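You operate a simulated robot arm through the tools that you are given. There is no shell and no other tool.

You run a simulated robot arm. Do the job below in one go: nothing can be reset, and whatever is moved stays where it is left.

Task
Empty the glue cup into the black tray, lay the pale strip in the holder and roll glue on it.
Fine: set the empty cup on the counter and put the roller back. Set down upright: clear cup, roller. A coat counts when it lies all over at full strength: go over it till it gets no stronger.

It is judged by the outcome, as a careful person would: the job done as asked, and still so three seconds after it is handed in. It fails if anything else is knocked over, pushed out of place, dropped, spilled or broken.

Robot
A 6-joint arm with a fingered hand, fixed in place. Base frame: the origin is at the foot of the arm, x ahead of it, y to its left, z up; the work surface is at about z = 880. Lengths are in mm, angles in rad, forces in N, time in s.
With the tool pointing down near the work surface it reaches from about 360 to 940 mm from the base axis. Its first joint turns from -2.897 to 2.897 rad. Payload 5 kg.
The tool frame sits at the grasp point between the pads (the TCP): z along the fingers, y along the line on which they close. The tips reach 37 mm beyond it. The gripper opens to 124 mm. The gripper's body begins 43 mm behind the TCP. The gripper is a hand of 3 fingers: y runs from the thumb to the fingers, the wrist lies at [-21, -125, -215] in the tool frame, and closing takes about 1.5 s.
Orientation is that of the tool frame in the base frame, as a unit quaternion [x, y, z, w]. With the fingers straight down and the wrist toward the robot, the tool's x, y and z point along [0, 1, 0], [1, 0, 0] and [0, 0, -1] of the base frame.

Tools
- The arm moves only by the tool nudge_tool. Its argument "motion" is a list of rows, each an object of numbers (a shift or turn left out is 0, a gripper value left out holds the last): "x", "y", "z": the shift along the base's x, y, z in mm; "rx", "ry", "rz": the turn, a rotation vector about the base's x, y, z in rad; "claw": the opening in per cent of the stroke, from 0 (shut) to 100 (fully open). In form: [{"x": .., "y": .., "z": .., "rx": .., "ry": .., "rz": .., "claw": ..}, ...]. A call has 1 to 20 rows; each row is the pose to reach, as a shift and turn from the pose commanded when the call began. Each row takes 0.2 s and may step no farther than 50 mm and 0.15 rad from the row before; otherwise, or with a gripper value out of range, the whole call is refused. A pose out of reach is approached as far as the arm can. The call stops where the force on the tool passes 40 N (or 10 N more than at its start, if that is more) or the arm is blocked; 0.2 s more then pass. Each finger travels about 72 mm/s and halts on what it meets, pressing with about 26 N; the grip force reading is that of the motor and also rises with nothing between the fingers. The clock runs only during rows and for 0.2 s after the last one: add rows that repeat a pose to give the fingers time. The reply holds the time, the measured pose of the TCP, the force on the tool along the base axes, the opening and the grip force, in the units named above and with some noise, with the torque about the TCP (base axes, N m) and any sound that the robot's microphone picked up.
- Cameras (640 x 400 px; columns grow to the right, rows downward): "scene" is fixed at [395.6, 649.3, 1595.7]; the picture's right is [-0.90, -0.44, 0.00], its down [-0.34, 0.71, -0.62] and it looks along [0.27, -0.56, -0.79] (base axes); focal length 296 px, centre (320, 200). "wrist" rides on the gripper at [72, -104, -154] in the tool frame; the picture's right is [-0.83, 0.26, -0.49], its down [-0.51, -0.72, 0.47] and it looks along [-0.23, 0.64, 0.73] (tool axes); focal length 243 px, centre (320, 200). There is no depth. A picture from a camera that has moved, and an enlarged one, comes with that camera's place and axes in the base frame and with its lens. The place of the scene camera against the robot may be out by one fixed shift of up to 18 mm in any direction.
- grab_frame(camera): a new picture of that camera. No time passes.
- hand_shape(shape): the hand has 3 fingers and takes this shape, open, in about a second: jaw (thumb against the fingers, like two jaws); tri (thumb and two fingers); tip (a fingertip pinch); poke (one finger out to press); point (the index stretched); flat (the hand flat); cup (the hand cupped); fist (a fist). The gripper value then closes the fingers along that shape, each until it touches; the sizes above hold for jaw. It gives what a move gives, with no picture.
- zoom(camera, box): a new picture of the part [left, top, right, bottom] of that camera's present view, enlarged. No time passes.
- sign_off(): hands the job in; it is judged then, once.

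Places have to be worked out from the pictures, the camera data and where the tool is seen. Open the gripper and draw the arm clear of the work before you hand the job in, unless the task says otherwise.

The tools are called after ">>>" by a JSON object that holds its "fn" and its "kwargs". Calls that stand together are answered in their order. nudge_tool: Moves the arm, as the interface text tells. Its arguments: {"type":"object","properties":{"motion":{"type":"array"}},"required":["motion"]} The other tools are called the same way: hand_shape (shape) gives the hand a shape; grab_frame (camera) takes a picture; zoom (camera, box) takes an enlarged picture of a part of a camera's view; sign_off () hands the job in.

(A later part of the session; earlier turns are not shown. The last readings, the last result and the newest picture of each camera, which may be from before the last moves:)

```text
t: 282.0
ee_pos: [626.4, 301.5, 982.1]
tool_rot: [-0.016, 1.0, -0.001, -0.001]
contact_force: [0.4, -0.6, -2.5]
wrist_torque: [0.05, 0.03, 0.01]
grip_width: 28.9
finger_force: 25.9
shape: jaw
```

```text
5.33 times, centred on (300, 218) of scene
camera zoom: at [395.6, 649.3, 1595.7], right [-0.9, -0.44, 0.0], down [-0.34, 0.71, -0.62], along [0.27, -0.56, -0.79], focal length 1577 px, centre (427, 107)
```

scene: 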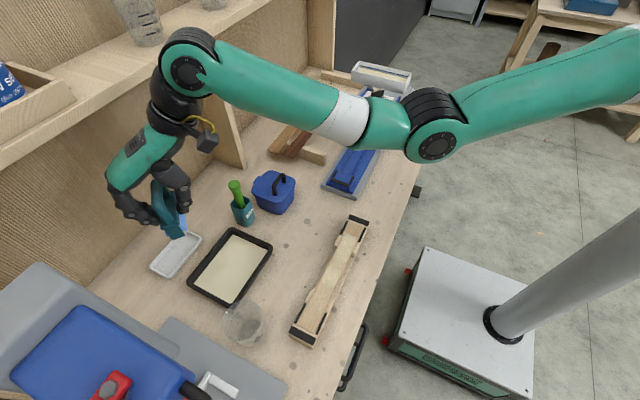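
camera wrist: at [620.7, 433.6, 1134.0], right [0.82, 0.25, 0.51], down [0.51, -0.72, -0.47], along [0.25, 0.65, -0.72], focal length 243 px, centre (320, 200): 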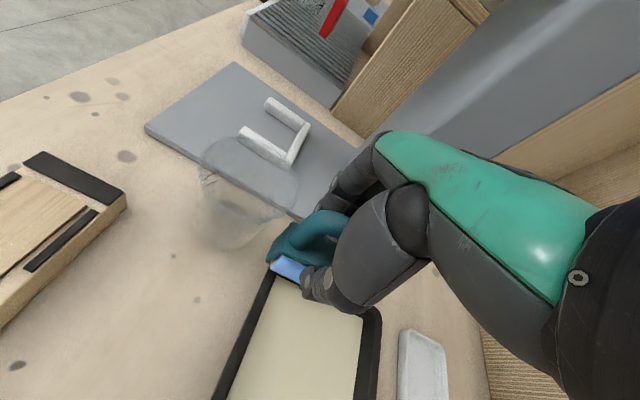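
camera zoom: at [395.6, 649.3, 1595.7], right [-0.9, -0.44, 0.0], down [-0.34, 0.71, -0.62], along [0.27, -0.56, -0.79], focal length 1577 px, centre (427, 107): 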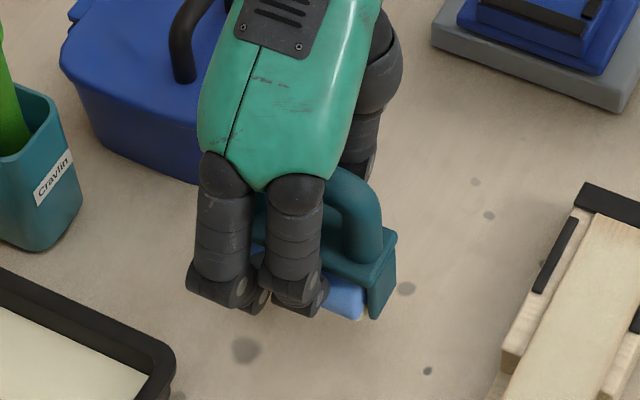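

Firm, level grip. I go to the tray (hand turned −0.25 rad), lower to contact (≈959) and reload.

>>> {"fn": "nudge_tool", "kwargs": {"motion": [{"z": 30, "rz": -0.05}, {"x": 25, "y": 30, "z": 45, "rz": -0.1}, {"x": 52, "y": 62, "z": 45, "rz": -0.16}, {"x": 79, "y": 94, "z": 45, "rz": -0.22}, {"x": 105, "y": 125, "z": 40, "rz": -0.25}, {"x": 105, "y": 125, "z": 15, "rz": -0.25}, {"x": 105, "y": 125, "z": -8, "rz": -0.25}, {"x": 105, "y": 125, "z": -18, "rz": -0.25}]}}

>>> {"fn": "nudge_tool", "kwargs": {"motion": [{"z": -2}, {"z": -4}, {"z": -4}]}}

>>> {"fn": "nudge_tool", "kwargs": {"motion": [{"z": -1}, {"z": -2}, {"z": -2}]}}

```text
t: 283.8
ee_pos: [733.7, 424.5, 961.0]
tool_rot: [0.11, 0.994, -0.001, 0.0]
contact_force: [-0.7, 0.3, -1.5]
wrist_torque: [-0.03, 0.04, -0.03]
grip_width: 29.0
finger_force: 26.3
shape: jaw
```

```text
t: 284.6
ee_pos: [732.3, 425.4, 958.2]
tool_rot: [0.11, 0.994, -0.001, 0.001]
contact_force: [0.2, -1.4, 4.2]
wrist_torque: [-0.04, -0.05, 0.0]
grip_width: 28.8
finger_force: 25.8
shape: jaw
```

```text
t: 285.4
ee_pos: [732.2, 425.2, 958.9]
tool_rot: [0.11, 0.994, 0.0, 0.001]
contact_force: [1.3, -2.8, 10.0]
wrist_torque: [-0.07, -0.04, -0.01]
grip_width: 29.2
finger_force: 25.9
shape: jaw
```

Contact as predicted. Rolling strokes in the glue:

>>> {"fn": "nudge_tool", "kwargs": {"motion": [{"z": 1}, {"y": -10, "z": 1}, {"y": -20, "z": 1}, {"y": -10, "z": 1}, {"y": 0, "z": 1}, {"y": 10, "z": 1}, {"y": 18, "z": 1}, {"y": 8, "z": 1}, {"y": -2, "z": 1}, {"y": -12, "z": 1}, {"y": -22, "z": 1}, {"y": -12, "z": 1}, {"y": -2, "z": 1}, {"y": 8, "z": 1}, {"y": 16, "z": 1}, {"y": 6, "z": 1}, {"y": -4, "z": 1}]}}

>>> {"fn": "nudge_tool", "kwargs": {"motion": [{"z": 25}, {"z": 55, "rz": 0.05}, {"x": -40, "y": 4, "z": 62, "rz": 0.1}, {"x": -84, "y": 10, "z": 62, "rz": 0.15}, {"x": -128, "y": 16, "z": 62, "rz": 0.19}, {"x": -170, "y": 22, "z": 62, "rz": 0.22}, {"x": -208, "y": 28, "z": 55, "rz": 0.22}, {"x": -236, "y": 44, "z": 42, "rz": 0.22}, {"x": -236, "y": 58, "z": 30, "rz": 0.22}, {"x": -236, "y": 58, "z": 24, "rz": 0.22}]}}

>>> {"fn": "zoom", "kwargs": {"camera": "scene", "box": [270, 255, 350, 355]}}

```text
t: 289.0
ee_pos: [732.3, 422.7, 957.6]
tool_rot: [0.11, 0.994, 0.001, 0.001]
contact_force: [0.1, 3.1, 12.8]
wrist_torque: [0.12, -0.03, 0.01]
grip_width: 29.1
finger_force: 25.9
shape: jaw
```

```text
t: 291.2
ee_pos: [497.4, 478.1, 979.3]
tool_rot: [0.0, 1.0, -0.001, 0.0]
contact_force: [-0.3, -0.2, -1.7]
wrist_torque: [-0.02, -0.02, -0.04]
grip_width: 29.1
finger_force: 25.8
shape: jaw
```

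```text
4.00 times, centred on (310, 305) of scene
camera zoom: at [395.6, 649.3, 1595.7], right [-0.9, -0.44, 0.0], down [-0.34, 0.71, -0.62], along [0.27, -0.56, -0.79], focal length 1183 px, centre (360, -220)
```

zoom: 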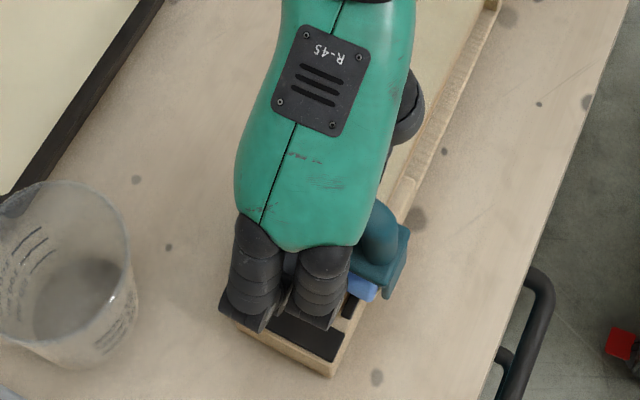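

Loaded, at y≈478. I lower to contact and roll slowly up to the near end (y≈498), then lift off there.

>>> {"fn": "nudge_tool", "kwargs": {"motion": [{"z": -1.5}, {"z": -3}, {"z": -3}]}}

>>> {"fn": "nudge_tool", "kwargs": {"motion": [{"y": 4}, {"y": 8}, {"y": 12}, {"y": 16}, {"y": 18}]}}

>>> {"fn": "nudge_tool", "kwargs": {"motion": [{"y": -4}, {"y": 0}, {"y": 2}]}}

```text
t: 292.0
ee_pos: [497.7, 478.1, 977.5]
tool_rot: [-0.001, 1.0, -0.001, 0.0]
contact_force: [0.4, 1.2, -2.3]
wrist_torque: [0.03, 0.02, -0.03]
grip_width: 29.3
finger_force: 26.0
shape: jaw
```

```text
t: 293.2
ee_pos: [497.4, 497.6, 979.3]
tool_rot: [-0.001, 1.0, 0.0, 0.0]
contact_force: [0.1, 0.1, -1.7]
wrist_torque: [-0.05, -0.01, 0.01]
grip_width: 29.2
finger_force: 26.0
shape: jaw
```

```text
t: 294.0
ee_pos: [496.8, 499.2, 978.0]
tool_rot: [0.001, 1.0, -0.001, 0.0]
contact_force: [-0.1, -0.2, -1.1]
wrist_torque: [-0.01, 0.0, -0.01]
grip_width: 29.2
finger_force: 26.5
shape: jaw
```

No contact yet; I move back 8 mm and lower further until touching.

>>> {"fn": "nudge_tool", "kwargs": {"motion": [{"y": -8}, {"y": -8, "z": -1.5}, {"y": -8, "z": -1.5}]}}

>>> {"fn": "nudge_tool", "kwargs": {"motion": [{"z": -1}, {"z": -1.5}, {"z": -1.5}]}}

```text
t: 294.8
ee_pos: [495.2, 492.3, 978.0]
tool_rot: [-0.001, 1.0, 0.0, -0.001]
contact_force: [0.1, -0.7, 1.6]
wrist_torque: [0.03, -0.01, 0.01]
grip_width: 29.4
finger_force: 25.8
shape: jaw
```

```text
t: 295.6
ee_pos: [495.2, 492.4, 976.8]
tool_rot: [0.0, 1.0, 0.001, 0.001]
contact_force: [2.7, 0.2, 15.0]
wrist_torque: [0.05, -0.06, 0.0]
grip_width: 29.5
finger_force: 25.8
shape: jaw
```

Contact now (15 N). I ease 1 mm and roll +8 mm to the end and back a few times.

>>> {"fn": "nudge_tool", "kwargs": {"motion": [{"z": 0.8}, {"y": 3, "z": 0.8}, {"y": 6, "z": 0.8}, {"y": 2, "z": 0.8}, {"y": -4, "z": 0.8}, {"y": -10, "z": 0.8}, {"y": -4, "z": 0.8}, {"y": 2, "z": 0.8}, {"y": 6, "z": 0.8}, {"y": 8, "z": 0.8}]}}

>>> {"fn": "zoom", "kwargs": {"camera": "wrist", "box": [210, 160, 350, 320]}}

>>> {"fn": "nudge_tool", "kwargs": {"motion": [{"z": 12}, {"y": -10, "z": 30}, {"x": 30, "y": -40, "z": 50}, {"x": 65, "y": -65, "z": 55}, {"x": 100, "y": -90, "z": 55}]}}

>>> {"fn": "zoom", "kwargs": {"camera": "scene", "box": [292, 300, 332, 340]}}

>>> {"fn": "zoom", "kwargs": {"camera": "scene", "box": [270, 200, 390, 360]}}

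```text
t: 297.8
ee_pos: [495.1, 497.5, 976.1]
tool_rot: [0.0, 1.0, -0.001, 0.001]
contact_force: [0.6, -4.2, 16.2]
wrist_torque: [-0.28, -0.03, -0.03]
grip_width: 29.9
finger_force: 25.7
shape: jaw
```

```text
2.50 times, centred on (280, 240) of wrist
camera zoom: at [423.1, 393.9, 1131.5], right [0.83, 0.26, 0.49], down [0.51, -0.72, -0.47], along [0.23, 0.64, -0.73], focal length 606 px, centre (420, 100)
```

zoom: 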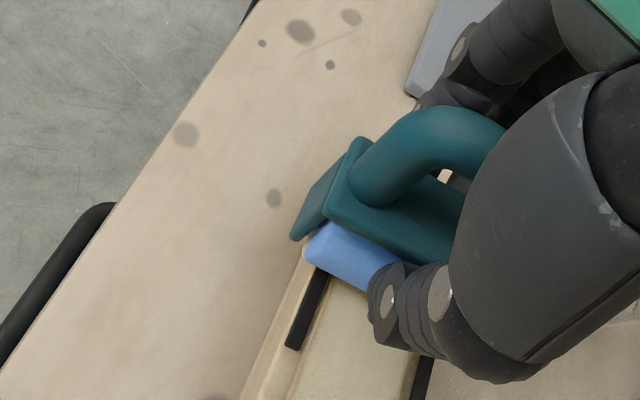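

```text
t: 299.0
ee_pos: [593.2, 410.4, 1029.0]
tool_rot: [-0.001, 1.0, -0.001, 0.0]
contact_force: [0.3, -0.4, -1.4]
wrist_torque: [-0.03, -0.03, -0.01]
grip_width: 29.5
finger_force: 26.3
shape: jaw
```

```text
10.00 times, centred on (312, 320) of scene
camera zoom: at [395.6, 649.3, 1595.7], right [-0.9, -0.44, 0.0], down [-0.34, 0.71, -0.62], along [0.27, -0.56, -0.79], focal length 2957 px, centre (400, -1000)
```

zoom: 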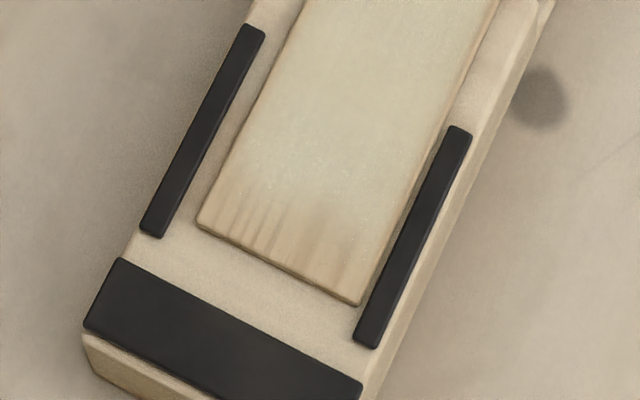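

```text
2.50 times, centred on (330, 280) of scene
camera zoom: at [395.6, 649.3, 1595.7], right [-0.9, -0.44, 0.0], down [-0.34, 0.71, -0.62], along [0.27, -0.56, -0.79], focal length 739 px, centre (295, 0)
```

zoom: 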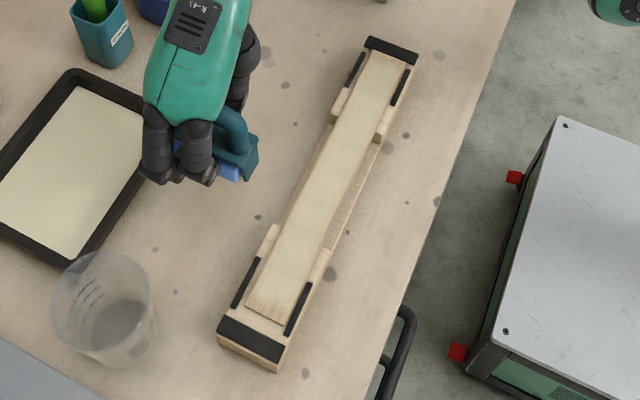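

No visible change at that end; I need to verify where the strip's end really is relative to the roller. Wrist view from here:

>>> {"fn": "grab_frame", "kwargs": {"camera": "wrist"}}

>>> {"fn": "zoom", "kwargs": {"camera": "wrist", "box": [160, 120, 320, 260]}}

```text
taken
camera wrist: at [521.9, 305.2, 1184.7], right [0.83, 0.26, 0.49], down [0.51, -0.72, -0.47], along [0.23, 0.64, -0.73], focal length 243 px, centre (320, 200)
```

wrist: 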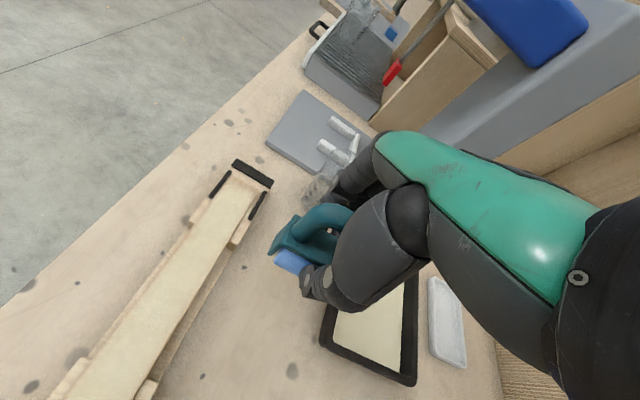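

```text
2.86 times, centred on (240, 190) of wrist
camera zoom: at [521.9, 305.2, 1184.7], right [0.83, 0.26, 0.49], down [0.51, -0.72, -0.47], along [0.23, 0.64, -0.73], focal length 693 px, centre (549, 229)
```

zoom: 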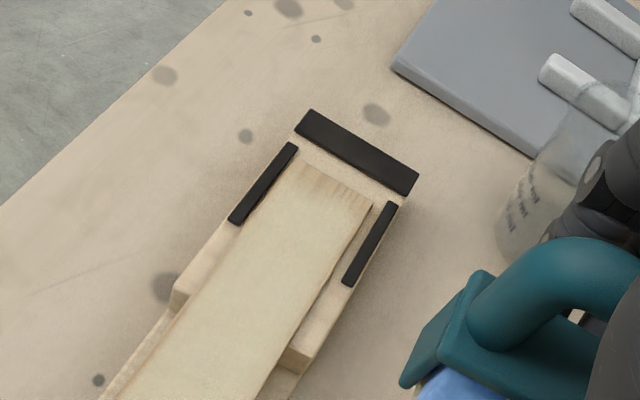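

The strip's end is at y≈500.5, and drag makes the cylinder lag a few mm, so I must overrun more. I'll roll from y≈478 past the end to ≈511 at fixed height and lift off there (never dragging back over the edge).

>>> {"fn": "nudge_tool", "kwargs": {"motion": [{"x": -40, "y": 25}, {"x": -80, "y": 50}, {"x": -97, "y": 66, "z": -15}, {"x": -97, "y": 66, "z": -40}, {"x": -97, "y": 66, "z": -50}]}}

>>> {"fn": "nudge_tool", "kwargs": {"motion": [{"z": -1.5}, {"z": -2.5}, {"z": -3}]}}

```text
t: 300.2
ee_pos: [498.7, 474.5, 979.4]
tool_rot: [0.0, 1.0, -0.001, 0.0]
contact_force: [-0.1, -0.1, -1.0]
wrist_torque: [-0.01, 0.01, -0.01]
grip_width: 29.7
finger_force: 25.8
shape: jaw
```

```text
t: 301.0
ee_pos: [498.6, 476.3, 978.2]
tool_rot: [0.001, 1.0, -0.001, 0.0]
contact_force: [0.0, 0.3, -2.1]
wrist_torque: [0.03, -0.03, -0.01]
grip_width: 29.5
finger_force: 25.9
shape: jaw
```

>>> {"fn": "nudge_tool", "kwargs": {"motion": [{"z": -1}, {"z": -1.5}, {"z": -1.5}]}}

>>> {"fn": "nudge_tool", "kwargs": {"motion": [{"y": 5, "z": -0.3}, {"y": 10, "z": -0.5}, {"y": 15, "z": -0.5}, {"y": 20, "z": -0.5}, {"y": 25, "z": -0.5}, {"y": 30, "z": -0.5}, {"y": 35, "z": -0.5}]}}

>>> {"fn": "zoom", "kwargs": {"camera": "wrist", "box": [210, 160, 350, 320]}}

```text
t: 301.8
ee_pos: [498.7, 476.7, 975.8]
tool_rot: [0.0, 1.0, 0.0, 0.001]
contact_force: [-0.8, 0.1, 5.8]
wrist_torque: [0.02, 0.02, -0.02]
grip_width: 29.8
finger_force: 26.0
shape: jaw
```

```text
t: 303.4
ee_pos: [499.9, 511.2, 976.2]
tool_rot: [0.0, 1.0, 0.0, 0.001]
contact_force: [-0.3, -2.0, 8.0]
wrist_torque: [-0.18, -0.03, -0.01]
grip_width: 29.8
finger_force: 26.4
shape: jaw
```

```text
2.50 times, centred on (280, 240) of wrist
camera zoom: at [426.5, 407.0, 1131.5], right [0.83, 0.26, 0.49], down [0.51, -0.72, -0.47], along [0.23, 0.64, -0.73], focal length 606 px, centre (420, 100)
```

zoom: 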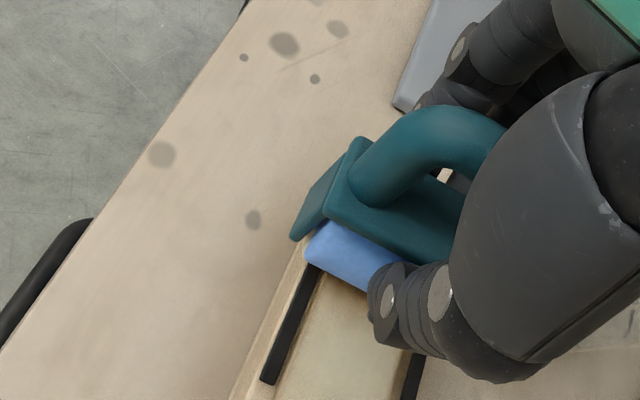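

>>> {"fn": "nudge_tool", "kwargs": {"motion": [{"z": 12}, {"y": -10, "z": 30}, {"x": 30, "y": -40, "z": 50}, {"x": 65, "y": -70, "z": 55}, {"x": 97, "y": -101, "z": 55}]}}

>>> {"fn": "zoom", "kwargs": {"camera": "scene", "box": [292, 300, 332, 340]}}

>>> {"fn": "zoom", "kwargs": {"camera": "wrist", "box": [190, 130, 290, 220]}}

```text
t: 304.6
ee_pos: [595.6, 408.9, 1030.5]
tool_rot: [0.0, 1.0, -0.001, 0.001]
contact_force: [-0.4, 0.9, -1.2]
wrist_torque: [0.0, -0.04, 0.0]
grip_width: 29.4
finger_force: 26.1
shape: jaw
```

```text
10.00 times, centred on (312, 320) of scene
camera zoom: at [395.6, 649.3, 1595.7], right [-0.9, -0.44, 0.0], down [-0.34, 0.71, -0.62], along [0.27, -0.56, -0.79], focal length 2957 px, centre (400, -1000)
```

zoom: 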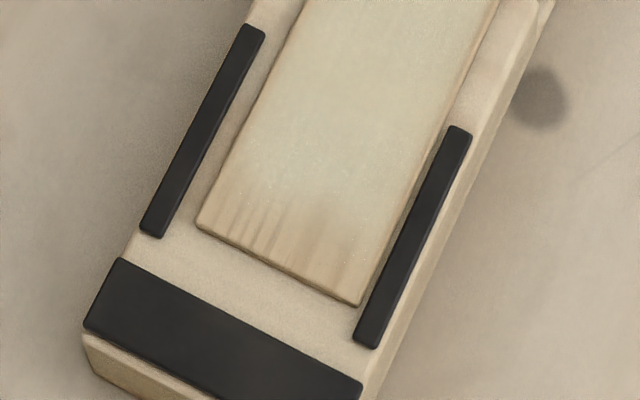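

```text
4.44 times, centred on (240, 175) of wrist
camera zoom: at [523.6, 305.7, 1184.5], right [0.83, 0.26, 0.49], down [0.51, -0.72, -0.47], along [0.23, 0.64, -0.73], focal length 1078 px, centre (676, 311)
```

zoom: 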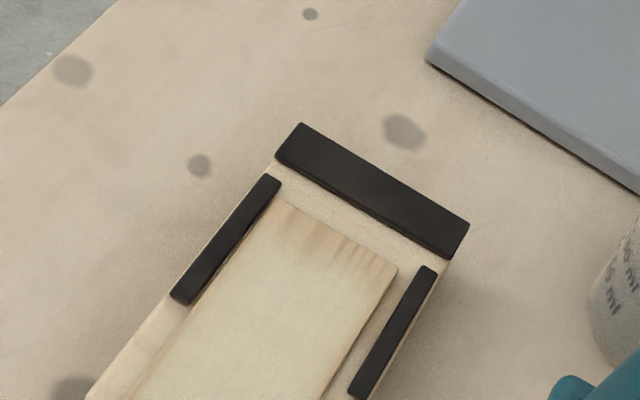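

The end fade is now equally short (~8 mm) at both ends. I do one more full pass with a fresh load to make sure it gets no stronger: back to the tray first.

>>> {"fn": "nudge_tool", "kwargs": {"motion": [{"x": 35, "y": 4, "rz": -0.07}, {"x": 72, "y": 9, "rz": -0.14}, {"x": 108, "y": 14, "rz": -0.2}, {"x": 137, "y": 17, "rz": -0.22}, {"x": 137, "y": 17, "z": -30, "rz": -0.22}, {"x": 137, "y": 17, "z": -55, "rz": -0.22}, {"x": 137, "y": 17, "z": -68, "rz": -0.22}, {"x": 137, "y": 17, "z": -71, "rz": -0.22}]}}

>>> {"fn": "nudge_tool", "kwargs": {"motion": [{"z": -1}, {"y": -10, "z": -1.5}, {"y": -20, "z": -1.5}, {"y": -10, "z": -1.5}, {"y": 0, "z": -1.5}, {"y": 10, "z": -1.5}, {"y": 18, "z": -1.5}, {"y": 8, "z": -1.5}, {"y": -2, "z": -1.5}, {"y": -12, "z": -1.5}, {"y": -22, "z": -1.5}, {"y": -12, "z": -1.5}, {"y": -2, "z": -1.5}, {"y": 8, "z": -1.5}, {"y": 16, "z": -1.5}, {"y": 6, "z": -1.5}, {"y": -4, "z": -1.5}]}}

```text
t: 306.4
ee_pos: [733.5, 426.1, 961.6]
tool_rot: [0.111, 0.994, -0.001, 0.0]
contact_force: [-0.7, 0.4, -1.3]
wrist_torque: [-0.02, -0.03, 0.04]
grip_width: 29.6
finger_force: 25.9
shape: jaw
```

```text
t: 310.0
ee_pos: [734.6, 423.4, 959.2]
tool_rot: [0.11, 0.994, -0.001, 0.0]
contact_force: [-0.3, -0.3, -2.3]
wrist_torque: [0.0, -0.02, 0.0]
grip_width: 29.6
finger_force: 25.8
shape: jaw
```

I was just above the floor; I lower 2 mm more and roll again.

>>> {"fn": "nudge_tool", "kwargs": {"motion": [{"z": -1}, {"z": -2}, {"z": -2}]}}

>>> {"fn": "nudge_tool", "kwargs": {"motion": [{"y": -10}, {"y": -20}, {"y": -10}, {"y": 0}, {"y": 10}, {"y": 18}, {"y": 8}, {"y": -2}, {"y": -12}, {"y": -22}, {"y": -12}, {"y": -2}, {"y": 8}, {"y": 16}, {"y": 6}, {"y": -4}]}}

```text
t: 310.8
ee_pos: [732.7, 423.4, 957.3]
tool_rot: [0.11, 0.994, 0.0, 0.001]
contact_force: [0.1, -0.5, 3.5]
wrist_torque: [0.05, -0.01, 0.01]
grip_width: 29.7
finger_force: 26.3
shape: jaw
```

```text
t: 314.2
ee_pos: [733.1, 419.3, 957.1]
tool_rot: [0.11, 0.994, 0.0, 0.0]
contact_force: [-0.5, 2.5, 12.4]
wrist_torque: [0.15, -0.02, 0.0]
grip_width: 29.7
finger_force: 26.2
shape: jaw
```

Loaded. Now to the strip's far part (y≈245).

>>> {"fn": "nudge_tool", "kwargs": {"motion": [{"z": 25}, {"z": 55, "rz": 0.05}, {"x": -33, "y": -25, "z": 62, "rz": 0.1}, {"x": -66, "y": -50, "z": 62, "rz": 0.16}, {"x": -99, "y": -75, "z": 62, "rz": 0.22}, {"x": -132, "y": -100, "z": 60, "rz": 0.22}, {"x": -165, "y": -125, "z": 55, "rz": 0.22}, {"x": -198, "y": -150, "z": 48, "rz": 0.22}, {"x": -235, "y": -174, "z": 38, "rz": 0.22}, {"x": -235, "y": -174, "z": 26, "rz": 0.22}]}}

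>>> {"fn": "nudge_tool", "kwargs": {"motion": [{"z": -2}, {"z": -4}, {"z": -6}]}}

>>> {"fn": "nudge_tool", "kwargs": {"motion": [{"z": -1}, {"z": -2}, {"z": -2}]}}

```text
t: 316.4
ee_pos: [497.2, 241.0, 982.3]
tool_rot: [-0.001, 1.0, -0.001, 0.0]
contact_force: [1.2, 0.3, -2.0]
wrist_torque: [0.05, 0.0, -0.01]
grip_width: 29.6
finger_force: 25.4
shape: jaw
```

```text
t: 317.2
ee_pos: [498.0, 242.9, 976.7]
tool_rot: [0.0, 1.0, -0.001, 0.001]
contact_force: [-0.6, -0.9, 4.0]
wrist_torque: [-0.02, 0.01, -0.01]
grip_width: 29.6
finger_force: 25.3
shape: jaw
```

```text
t: 318.0
ee_pos: [499.2, 242.7, 976.2]
tool_rot: [0.0, 1.0, 0.0, 0.001]
contact_force: [-1.8, -3.9, 23.6]
wrist_torque: [-0.11, 0.04, 0.05]
grip_width: 30.2
finger_force: 26.1
shape: jaw
```

>>> {"fn": "nudge_tool", "kwargs": {"motion": [{"z": 1.3}, {"y": -8, "z": 1.3}, {"y": -16, "z": 1.3}, {"y": -24, "z": 1.3}, {"y": -32, "z": 1.3}, {"y": -40, "z": 1.3}, {"y": -47, "z": 1.3}, {"y": -53, "z": 1.3}, {"y": -57, "z": 1.3}]}}

>>> {"fn": "nudge_tool", "kwargs": {"motion": [{"y": 1, "z": 2}, {"y": 8, "z": 2}, {"y": 16, "z": 1}, {"y": 24}, {"y": 32}, {"y": 44}, {"y": 56}, {"y": 68}, {"y": 80}, {"y": 92}, {"y": 104}, {"y": 116}, {"y": 128}, {"y": 140}, {"y": 152}]}}

>>> {"fn": "zoom", "kwargs": {"camera": "scene", "box": [345, 210, 385, 250]}}

```text
t: 320.0
ee_pos: [498.2, 187.5, 975.6]
tool_rot: [0.0, 1.0, -0.001, 0.0]
contact_force: [-0.5, 1.7, 7.8]
wrist_torque: [0.21, -0.01, 0.04]
grip_width: 30.3
finger_force: 26.9
shape: jaw
```

```text
t: 323.2
ee_pos: [496.9, 339.3, 977.0]
tool_rot: [0.0, 1.0, 0.0, 0.001]
contact_force: [1.0, -3.7, 12.8]
wrist_torque: [-0.05, 0.0, -0.03]
grip_width: 29.8
finger_force: 26.1
shape: jaw
```

```text
10.00 times, centred on (365, 230) of scene
camera zoom: at [395.6, 649.3, 1595.7], right [-0.9, -0.44, 0.0], down [-0.34, 0.71, -0.62], along [0.27, -0.56, -0.79], focal length 2957 px, centre (-130, -100)
```

zoom: 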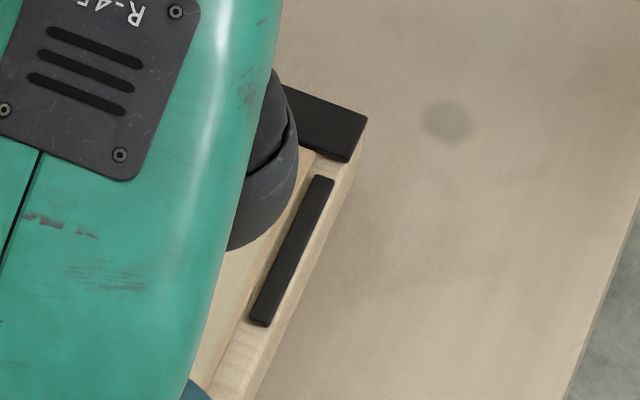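

Good, light forces throughout. I continue the pass to the near end and past it, then lift off.

>>> {"fn": "nudge_tool", "kwargs": {"motion": [{"y": 12, "z": 0.5}, {"y": 24, "z": 0.5}, {"y": 36, "z": 0.5}, {"y": 48, "z": 0.5}, {"y": 60, "z": 0.3}, {"y": 72}, {"y": 84}, {"y": 96}, {"y": 108}, {"y": 120}, {"y": 132}, {"y": 144}, {"y": 154}, {"y": 162}, {"y": 170}]}}

>>> {"fn": "nudge_tool", "kwargs": {"motion": [{"z": 14}, {"y": -10, "z": 32}, {"x": 30, "y": -40, "z": 50}, {"x": 65, "y": -70, "z": 55}, {"x": 100, "y": -101, "z": 55}, {"x": 120, "y": -140, "z": 55}, {"x": 135, "y": -175, "z": 55}]}}

>>> {"fn": "zoom", "kwargs": {"camera": "scene", "box": [270, 200, 390, 360]}}

>>> {"fn": "zoom", "kwargs": {"camera": "scene", "box": [345, 210, 385, 250]}}

>>> {"fn": "zoom", "kwargs": {"camera": "scene", "box": [292, 300, 332, 340]}}

```text
t: 326.4
ee_pos: [497.4, 509.2, 975.2]
tool_rot: [0.0, 1.0, 0.0, 0.0]
contact_force: [0.7, -5.0, 13.4]
wrist_torque: [-0.28, -0.07, -0.02]
grip_width: 29.8
finger_force: 26.3
shape: jaw
```

```text
t: 328.0
ee_pos: [635.7, 336.7, 1031.6]
tool_rot: [0.001, 1.0, -0.001, -0.001]
contact_force: [-0.4, -0.4, -1.2]
wrist_torque: [-0.01, 0.01, 0.0]
grip_width: 29.7
finger_force: 26.0
shape: jaw
```

```text
2.50 times, centred on (330, 280) of scene
camera zoom: at [395.6, 649.3, 1595.7], right [-0.9, -0.44, 0.0], down [-0.34, 0.71, -0.62], along [0.27, -0.56, -0.79], focal length 739 px, centre (295, 0)
```

zoom: 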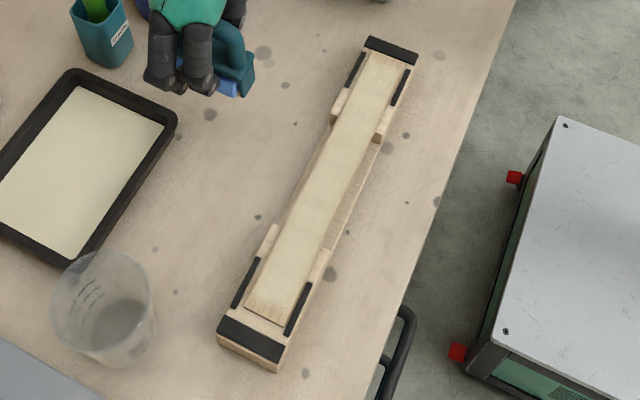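

```text
10.00 times, centred on (365, 230) of scene
camera zoom: at [395.6, 649.3, 1595.7], right [-0.9, -0.44, 0.0], down [-0.34, 0.71, -0.62], along [0.27, -0.56, -0.79], focal length 2957 px, centre (-130, -100)
```

zoom: 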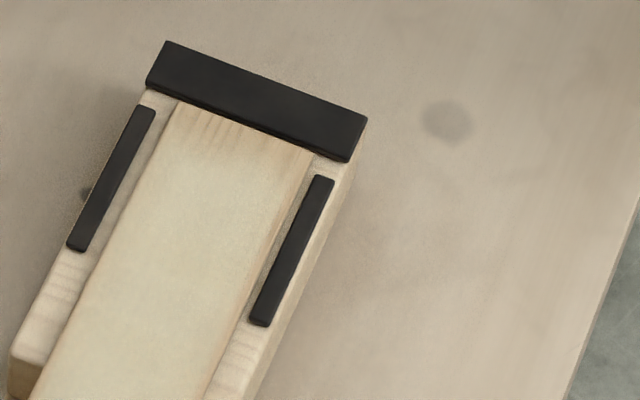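

```text
10.00 times, centred on (312, 320) of scene
camera zoom: at [395.6, 649.3, 1595.7], right [-0.9, -0.44, 0.0], down [-0.34, 0.71, -0.62], along [0.27, -0.56, -0.79], focal length 2957 px, centre (400, -1000)
```

zoom: 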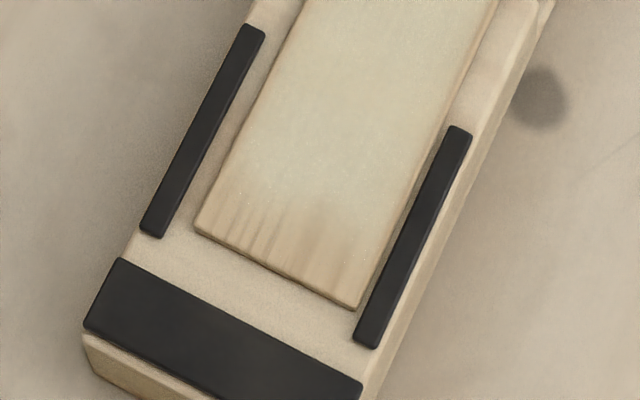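

The far end improved; the near end's last ~10 mm is still streaky. I measure where the cylinder really is relative to the TCP.

>>> {"fn": "zoom", "kwargs": {"camera": "wrist", "box": [250, 180, 350, 290]}}

>>> {"fn": "zoom", "kwargs": {"camera": "scene", "box": [265, 190, 325, 260]}}

```text
3.64 times, centred on (300, 235) of wrist
camera zoom: at [563.3, 232.3, 1187.5], right [0.83, 0.26, 0.49], down [0.51, -0.72, -0.47], along [0.23, 0.64, -0.73], focal length 882 px, centre (393, 73)
```

zoom: 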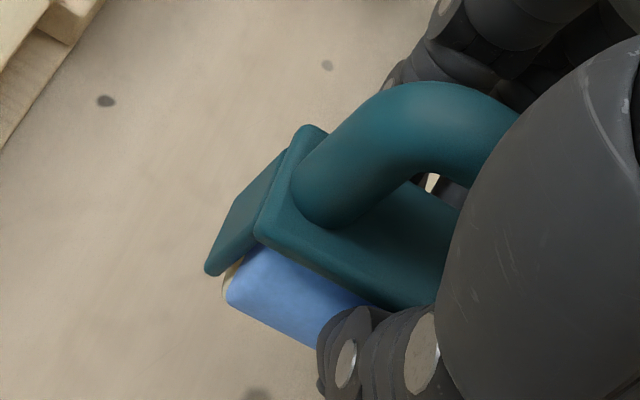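

```text
5.71 times, centred on (295, 225) of scene
camera zoom: at [395.6, 649.3, 1595.7], right [-0.9, -0.44, 0.0], down [-0.34, 0.71, -0.62], along [0.27, -0.56, -0.79], focal length 1690 px, centre (463, 57)
```

zoom: 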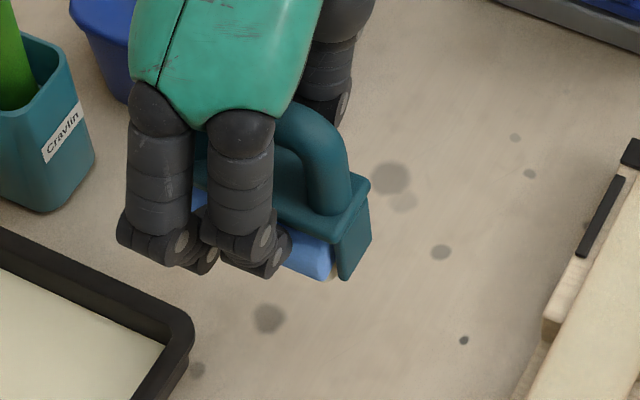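

The geometry shows the cylinder does pass over both ends, and the fade is now alike (~10 mm) at both. To be sure the coat is at full strength I do one more freshly loaded pass, this time starting at the near end. Reload first.

>>> {"fn": "nudge_tool", "kwargs": {"motion": [{"x": 35, "y": 30, "rz": -0.08}, {"x": 68, "y": 60, "rz": -0.15}, {"x": 97, "y": 89, "rz": -0.22}, {"x": 97, "y": 89, "z": -30, "rz": -0.22}, {"x": 97, "y": 89, "z": -55, "rz": -0.22}, {"x": 97, "y": 89, "z": -68, "rz": -0.22}, {"x": 97, "y": 89, "z": -73, "rz": -0.22}, {"x": 97, "y": 89, "z": -75, "rz": -0.22}]}}

>>> {"fn": "nudge_tool", "kwargs": {"motion": [{"y": -10, "z": -0.5}, {"y": -20, "z": -0.5}, {"y": -10, "z": -0.5}, {"y": 0, "z": -0.5}, {"y": 10, "z": -0.5}, {"y": 18, "z": -0.5}, {"y": 8, "z": -0.5}, {"y": -2, "z": -0.5}, {"y": -12, "z": -0.5}, {"y": -22, "z": -0.5}, {"y": -12, "z": -0.5}, {"y": -2, "z": -0.5}, {"y": 8, "z": -0.5}, {"y": 16, "z": -0.5}, {"y": 6, "z": -0.5}, {"y": -4, "z": -0.5}]}}

```text
t: 329.8
ee_pos: [731.0, 422.6, 957.5]
tool_rot: [0.11, 0.994, 0.0, 0.0]
contact_force: [-1.9, 0.6, 3.8]
wrist_torque: [0.07, 0.0, 0.01]
grip_width: 29.8
finger_force: 25.9
shape: jaw
```

```text
t: 333.2
ee_pos: [730.8, 420.1, 955.8]
tool_rot: [0.11, 0.994, 0.001, 0.001]
contact_force: [0.5, 4.8, 21.1]
wrist_torque: [0.23, -0.04, 0.0]
grip_width: 30.9
finger_force: 25.8
shape: jaw
```

Loaded. Now to the near end (y≈480), touch down and roll past the end.

>>> {"fn": "nudge_tool", "kwargs": {"motion": [{"z": 25}, {"z": 55, "rz": 0.05}, {"x": -40, "y": 4, "z": 64, "rz": 0.1}, {"x": -84, "y": 10, "z": 64, "rz": 0.15}, {"x": -128, "y": 16, "z": 64, "rz": 0.19}, {"x": -170, "y": 22, "z": 64, "rz": 0.22}, {"x": -206, "y": 28, "z": 57, "rz": 0.22}, {"x": -233, "y": 44, "z": 44, "rz": 0.22}, {"x": -233, "y": 60, "z": 32, "rz": 0.22}, {"x": -233, "y": 60, "z": 24, "rz": 0.22}, {"x": -233, "y": 60, "z": 22, "rz": 0.22}]}}

>>> {"fn": "nudge_tool", "kwargs": {"motion": [{"z": -1}, {"z": -2}, {"z": -2}]}}

```text
t: 335.6
ee_pos: [498.2, 480.1, 979.2]
tool_rot: [0.0, 1.0, -0.001, 0.0]
contact_force: [0.8, 0.3, -1.9]
wrist_torque: [0.01, 0.0, -0.01]
grip_width: 30.2
finger_force: 25.6
shape: jaw
```

```text
t: 336.4
ee_pos: [498.2, 479.6, 976.3]
tool_rot: [0.0, 1.0, 0.0, 0.001]
contact_force: [0.4, -0.9, 4.2]
wrist_torque: [0.01, -0.01, -0.01]
grip_width: 30.0
finger_force: 25.3
shape: jaw
```

>>> {"fn": "nudge_tool", "kwargs": {"motion": [{"y": 5, "z": -0.5}, {"y": 10, "z": -0.5}, {"y": 15, "z": -0.5}, {"y": 18, "z": -0.5}, {"y": 13, "z": -0.5}, {"y": 8, "z": -0.5}, {"y": 13, "z": -0.5}, {"y": 18, "z": -0.5}, {"y": 12, "z": -0.5}, {"y": 4, "z": -0.3}, {"y": -6}, {"y": -18}, {"y": -30}, {"y": -42}, {"y": -54}, {"y": -66}, {"y": -78}, {"y": -90}]}}

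>>> {"fn": "zoom", "kwargs": {"camera": "scene", "box": [280, 265, 350, 355]}}

>>> {"fn": "zoom", "kwargs": {"camera": "scene", "box": [292, 300, 332, 340]}}

```text
t: 340.2
ee_pos: [498.1, 391.1, 977.1]
tool_rot: [0.0, 1.0, 0.0, 0.0]
contact_force: [-0.2, 0.0, 1.1]
wrist_torque: [0.07, 0.0, -0.03]
grip_width: 29.8
finger_force: 25.8
shape: jaw
```

```text
4.44 times, centred on (315, 310) of scene
camera zoom: at [395.6, 649.3, 1595.7], right [-0.9, -0.44, 0.0], down [-0.34, 0.71, -0.62], along [0.27, -0.56, -0.79], focal length 1314 px, centre (342, -289)
```

zoom: 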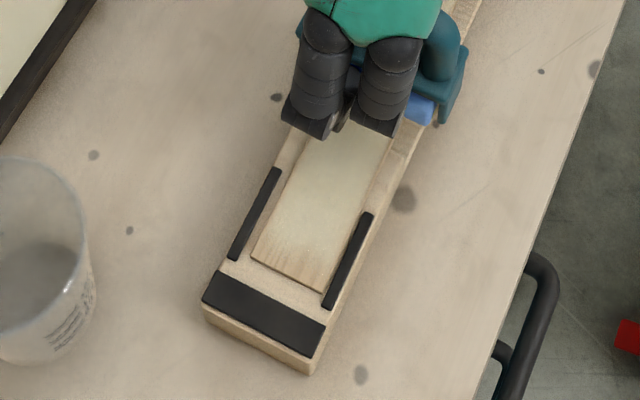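

```text
10.00 times, centred on (312, 320) of scene
camera zoom: at [395.6, 649.3, 1595.7], right [-0.9, -0.44, 0.0], down [-0.34, 0.71, -0.62], along [0.27, -0.56, -0.79], focal length 2957 px, centre (400, -1000)
```

zoom: 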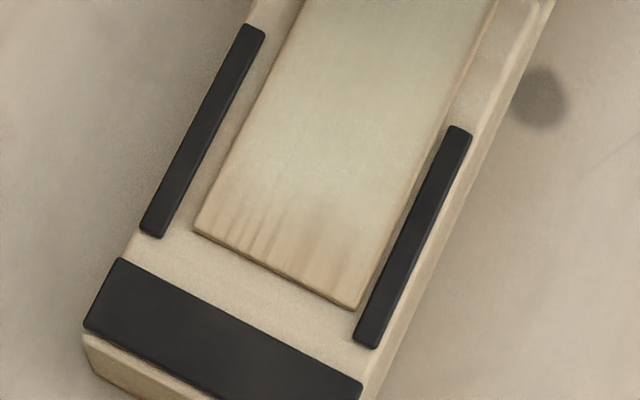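

The near-end picture is unchanged after a fresh-load pass. I test whether the roller really touches the strip there: compare the contact force at the same height at y=470 and y=497.

>>> {"fn": "nudge_tool", "kwargs": {"motion": [{"z": 6}, {"y": 40, "z": 6}, {"y": 79, "z": 6}, {"y": 79, "z": 2}, {"y": 79, "z": 0}, {"y": 79, "z": -1}, {"y": 79, "z": -1}]}}

>>> {"fn": "nudge_tool", "kwargs": {"motion": [{"z": 6}, {"y": 27, "z": 6}, {"y": 27, "z": 2}, {"y": 27, "z": 1}, {"y": 27, "z": 0}, {"y": 27, "z": 0}]}}

>>> {"fn": "grab_frame", "kwargs": {"camera": "wrist"}}

```text
t: 341.8
ee_pos: [497.1, 468.4, 976.2]
tool_rot: [0.0, 1.0, 0.0, 0.001]
contact_force: [0.1, -2.0, 8.1]
wrist_torque: [-0.04, 0.0, 0.0]
grip_width: 29.7
finger_force: 26.2
shape: jaw
```

```text
t: 343.2
ee_pos: [496.3, 496.0, 975.7]
tool_rot: [0.0, 1.0, 0.0, 0.001]
contact_force: [-3.2, -1.0, 9.6]
wrist_torque: [-0.01, 0.05, 0.01]
grip_width: 29.9
finger_force: 25.8
shape: jaw
```

```text
taken
camera wrist: at [424.0, 392.4, 1130.8], right [0.83, 0.26, 0.49], down [0.51, -0.72, -0.47], along [0.23, 0.64, -0.73], focal length 243 px, centre (320, 200)
```

wrist: 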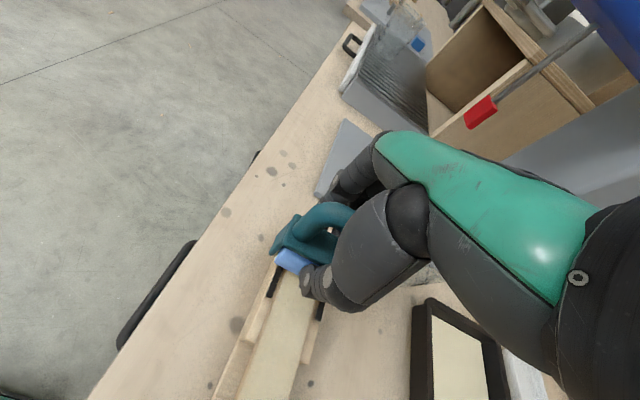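

Same height and force at both places, so the cylinder does touch the strip at its very end — the faint border is just how the film's edge looks. I finish with a last pass rolling all the way to the far end.

>>> {"fn": "nudge_tool", "kwargs": {"motion": [{"x": 1, "y": -12, "z": 0.3}, {"x": 1, "y": -24, "z": 0.6}, {"x": 1, "y": -36, "z": 0.8}, {"x": 1, "y": -48, "z": 1}, {"x": 1, "y": -60, "z": 1}, {"x": 1, "y": -72, "z": 1}, {"x": 1, "y": -84, "z": 1}, {"x": 1, "y": -96, "z": 1}, {"x": 1, "y": -108, "z": 1}, {"x": 1, "y": -120, "z": 1}, {"x": 1, "y": -132, "z": 1}, {"x": 1, "y": -144, "z": 1}]}}

>>> {"fn": "nudge_tool", "kwargs": {"motion": [{"y": -12}, {"y": -24}, {"y": -36}, {"y": -48}, {"y": -60}, {"y": -72}, {"y": -84}, {"y": -96}, {"y": -108}, {"y": -120}, {"y": -132}, {"y": -142}, {"y": -152}, {"y": -160}]}}

```text
t: 345.8
ee_pos: [498.8, 350.6, 975.8]
tool_rot: [0.0, 1.0, -0.001, 0.0]
contact_force: [0.2, 1.5, 4.8]
wrist_torque: [0.16, -0.01, -0.01]
grip_width: 29.6
finger_force: 25.8
shape: jaw
```

```text
t: 348.8
ee_pos: [498.5, 190.3, 976.0]
tool_rot: [0.0, 1.0, 0.0, 0.0]
contact_force: [-0.3, 0.8, 3.6]
wrist_torque: [0.15, -0.02, -0.02]
grip_width: 29.6
finger_force: 26.3
shape: jaw
```

I lift off and go toward the roller's home place at safe height, turning the hand back, then inspect the coat.

>>> {"fn": "nudge_tool", "kwargs": {"motion": [{"y": 2, "z": 12}, {"x": 10, "y": 12, "z": 28}, {"x": 30, "y": 30, "z": 45}, {"x": 60, "y": 55, "z": 58, "rz": -0.12}, {"x": 90, "y": 80, "z": 62, "rz": -0.26}, {"x": 115, "y": 105, "z": 62, "rz": -0.4}, {"x": 135, "y": 125, "z": 62, "rz": -0.54}, {"x": 135, "y": 125, "z": 62, "rz": -0.68}, {"x": 135, "y": 125, "z": 62, "rz": -0.82}, {"x": 135, "y": 125, "z": 62, "rz": -0.96}, {"x": 135, "y": 125, "z": 62, "rz": -1.1}, {"x": 135, "y": 125, "z": 62, "rz": -1.24}, {"x": 135, "y": 125, "z": 62, "rz": -1.38}, {"x": 135, "y": 125, "z": 62, "rz": -1.52}]}}

>>> {"fn": "grab_frame", "kwargs": {"camera": "wrist"}}

>>> {"fn": "zoom", "kwargs": {"camera": "scene", "box": [270, 200, 390, 360]}}

>>> {"fn": "zoom", "kwargs": {"camera": "scene", "box": [325, 205, 385, 265]}}

>>> {"fn": "zoom", "kwargs": {"camera": "scene", "box": [280, 280, 340, 355]}}

```text
t: 351.8
ee_pos: [631.9, 317.0, 1038.1]
tool_rot: [0.69, 0.724, -0.001, -0.001]
contact_force: [0.2, 0.1, -2.2]
wrist_torque: [0.02, -0.03, -0.01]
grip_width: 29.4
finger_force: 25.8
shape: jaw
```

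```text
taken
camera wrist: at [526.3, 384.3, 1193.0], right [0.3, -0.82, 0.49], down [-0.7, -0.54, -0.47], along [0.65, -0.2, -0.73], focal length 243 px, centre (320, 200)
```

wrist: 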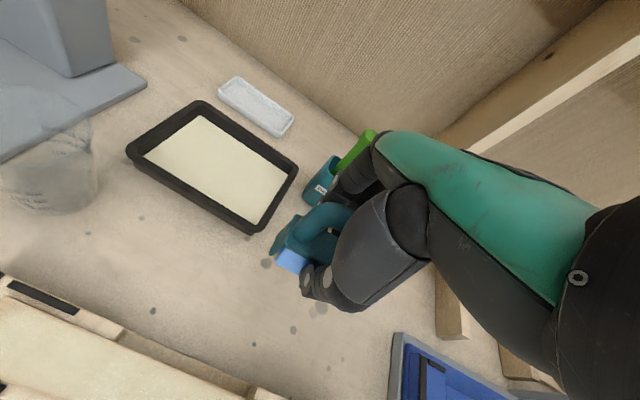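

```text
2.50 times, centred on (330, 280) of scene
camera zoom: at [395.6, 649.3, 1595.7], right [-0.9, -0.44, 0.0], down [-0.34, 0.71, -0.62], along [0.27, -0.56, -0.79], focal length 739 px, centre (295, 0)
```

zoom: 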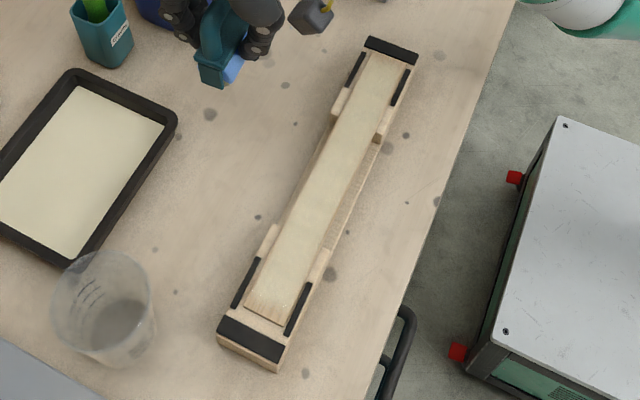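

```text
6.67 times, centred on (355, 235) of scene
camera zoom: at [395.6, 649.3, 1595.7], right [-0.9, -0.44, 0.0], down [-0.34, 0.71, -0.62], along [0.27, -0.56, -0.79], focal length 1972 px, centre (87, -33)
```

zoom: 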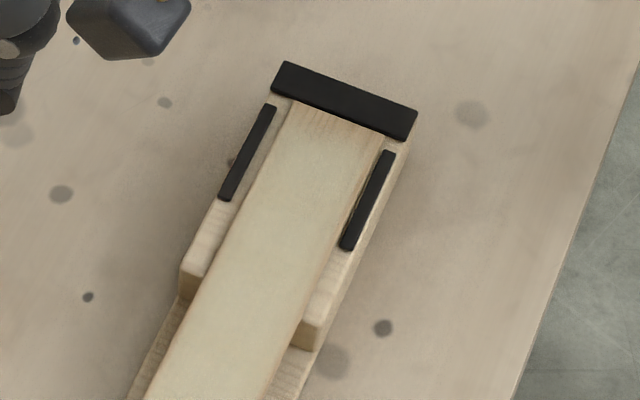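

```text
5.33 times, centred on (310, 318) of scene
camera zoom: at [395.6, 649.3, 1595.7], right [-0.9, -0.44, 0.0], down [-0.34, 0.71, -0.62], along [0.27, -0.56, -0.79], focal length 1577 px, centre (373, -427)
```

zoom: 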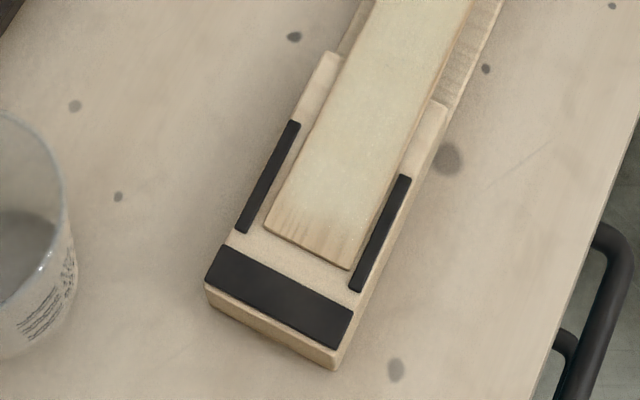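

Coat is even; both ends show the same narrow border, unchanged by further passes — full strength. Now I put the roller back: it is over its home spot with its original direction (axis along y). I lower it.

>>> {"fn": "nudge_tool", "kwargs": {"motion": [{"x": 2, "y": -2, "z": -30}, {"x": 2, "y": -2, "z": -55}, {"x": 2, "y": -2, "z": -75}, {"x": 2, "y": -2, "z": -84}, {"x": 2, "y": -2, "z": -87}]}}

>>> {"fn": "zoom", "kwargs": {"camera": "scene", "box": [265, 190, 335, 265]}}

>>> {"fn": "zoom", "kwargs": {"camera": "wrist", "box": [210, 160, 370, 320]}}

```text
t: 353.0
ee_pos: [633.2, 314.8, 950.3]
tool_rot: [0.689, 0.725, -0.001, 0.0]
contact_force: [-0.1, -0.6, -1.6]
wrist_torque: [-0.02, -0.03, -0.01]
grip_width: 29.6
finger_force: 26.7
shape: jaw
```

```text
5.33 times, centred on (300, 228) of scene
camera zoom: at [395.6, 649.3, 1595.7], right [-0.9, -0.44, 0.0], down [-0.34, 0.71, -0.62], along [0.27, -0.56, -0.79], focal length 1577 px, centre (427, 53)
```

zoom: 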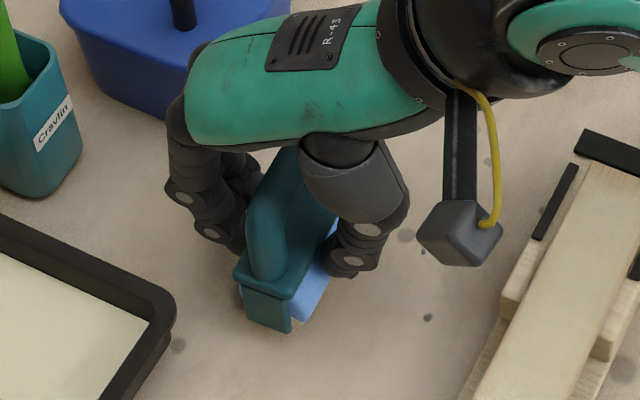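

```text
2.50 times, centred on (290, 240) of wrist
camera zoom: at [526.5, 381.0, 1105.6], right [0.3, -0.82, 0.49], down [-0.7, -0.54, -0.47], along [0.65, -0.2, -0.73], focal length 606 px, centre (395, 100)
```

zoom: 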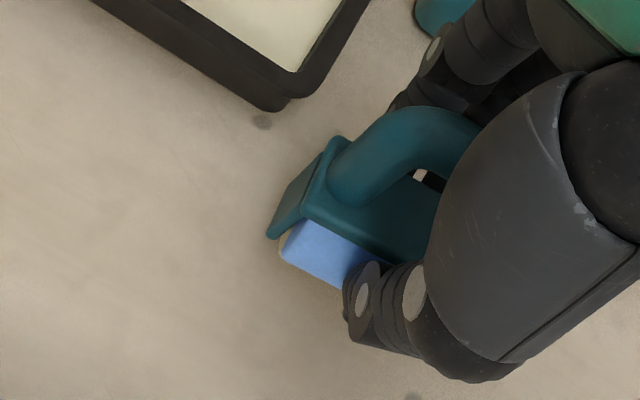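

Position matches the original picture almost to the pixel. I lower to the counter in small steps.

>>> {"fn": "nudge_tool", "kwargs": {"motion": [{"z": -1.5}, {"z": -3}, {"z": -3}]}}

>>> {"fn": "nudge_tool", "kwargs": {"motion": [{"z": -1}, {"z": -2}, {"z": -2}]}}

>>> {"fn": "nudge_tool", "kwargs": {"motion": [{"z": -1}, {"z": -2}, {"z": -2}]}}

```text
t: 353.8
ee_pos: [635.4, 315.4, 946.5]
tool_rot: [0.689, 0.725, -0.001, 0.0]
contact_force: [0.0, -0.5, -2.4]
wrist_torque: [0.03, -0.02, -0.01]
grip_width: 29.6
finger_force: 26.0
shape: jaw
```

```text
t: 354.6
ee_pos: [635.5, 314.8, 944.5]
tool_rot: [0.688, 0.725, -0.001, 0.0]
contact_force: [-0.2, 0.0, -1.7]
wrist_torque: [0.01, -0.04, -0.02]
grip_width: 29.5
finger_force: 26.0
shape: jaw
```

```text
t: 355.4
ee_pos: [635.8, 313.5, 943.8]
tool_rot: [0.689, 0.725, 0.0, -0.001]
contact_force: [0.8, 0.3, -0.9]
wrist_torque: [0.01, -0.01, -0.01]
grip_width: 29.7
finger_force: 25.8
shape: jaw
```

>>> {"fn": "nudge_tool", "kwargs": {"motion": [{"z": -1}, {"z": -1.5}, {"z": -1.5}]}}

>>> {"fn": "nudge_tool", "kwargs": {"motion": [{"z": -1}, {"z": -1.5}, {"z": -1.5}]}}

>>> {"fn": "zoom", "kwargs": {"camera": "scene", "box": [265, 190, 335, 265]}}

```text
t: 356.2
ee_pos: [634.8, 314.4, 942.7]
tool_rot: [0.689, 0.725, 0.0, 0.0]
contact_force: [1.0, 0.4, 1.2]
wrist_torque: [-0.02, -0.11, 0.01]
grip_width: 29.7
finger_force: 25.9
shape: jaw
```

```text
t: 357.0
ee_pos: [635.1, 313.5, 941.9]
tool_rot: [0.689, 0.724, 0.0, 0.0]
contact_force: [-2.2, -0.5, 8.5]
wrist_torque: [-0.04, -0.01, 0.02]
grip_width: 29.6
finger_force: 25.8
shape: jaw
```

```text
5.33 times, centred on (300, 228) of scene
camera zoom: at [395.6, 649.3, 1595.7], right [-0.9, -0.44, 0.0], down [-0.34, 0.71, -0.62], along [0.27, -0.56, -0.79], focal length 1577 px, centre (427, 53)
```

zoom: 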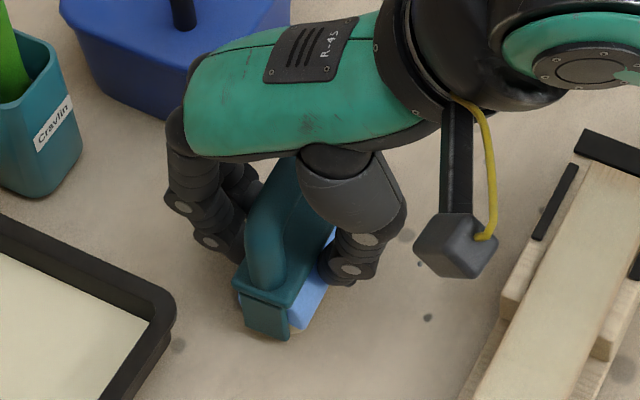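

It stands on the counter (8 N). I open the fingers slowly and check before withdrawing.

>>> {"fn": "nudge_tool", "kwargs": {"motion": [{"z": -0.5}, {"z": -0.5}, {"z": 0.3, "claw": 27}, {"z": 0.3, "claw": 31}, {"z": 0.3, "claw": 35}, {"z": 0.3, "claw": 39}, {"z": 0.3, "claw": 43}, {"z": 0.3, "claw": 46}, {"z": 0.3, "claw": 46}]}}

>>> {"fn": "zoom", "kwargs": {"camera": "scene", "box": [265, 190, 335, 265]}}

>>> {"fn": "zoom", "kwargs": {"camera": "wrist", "box": [210, 160, 370, 320]}}

```text
t: 359.0
ee_pos: [635.6, 313.4, 940.7]
tool_rot: [0.689, 0.725, -0.001, -0.001]
contact_force: [0.0, -0.4, 0.5]
wrist_torque: [-0.02, -0.03, 0.04]
grip_width: 56.6
finger_force: 0.1
shape: jaw
```

```text
5.33 times, centred on (300, 228) of scene
camera zoom: at [395.6, 649.3, 1595.7], right [-0.9, -0.44, 0.0], down [-0.34, 0.71, -0.62], along [0.27, -0.56, -0.79], focal length 1577 px, centre (427, 53)
```

zoom: 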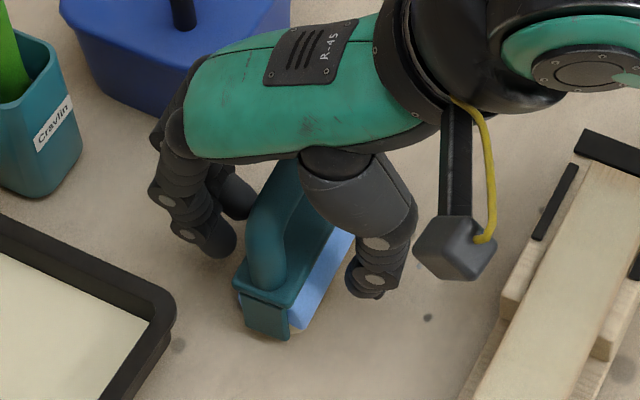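

```text
2.50 times, centred on (290, 240) of wrist
camera zoom: at [527.9, 381.5, 1095.5], right [0.3, -0.82, 0.49], down [-0.7, -0.54, -0.47], along [0.65, -0.2, -0.73], focal length 606 px, centre (395, 100)
```

zoom: 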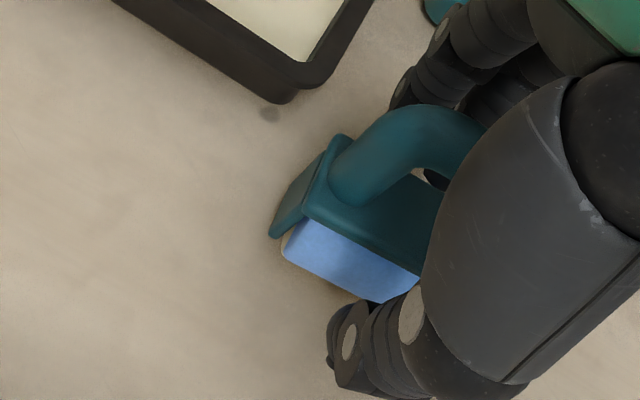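

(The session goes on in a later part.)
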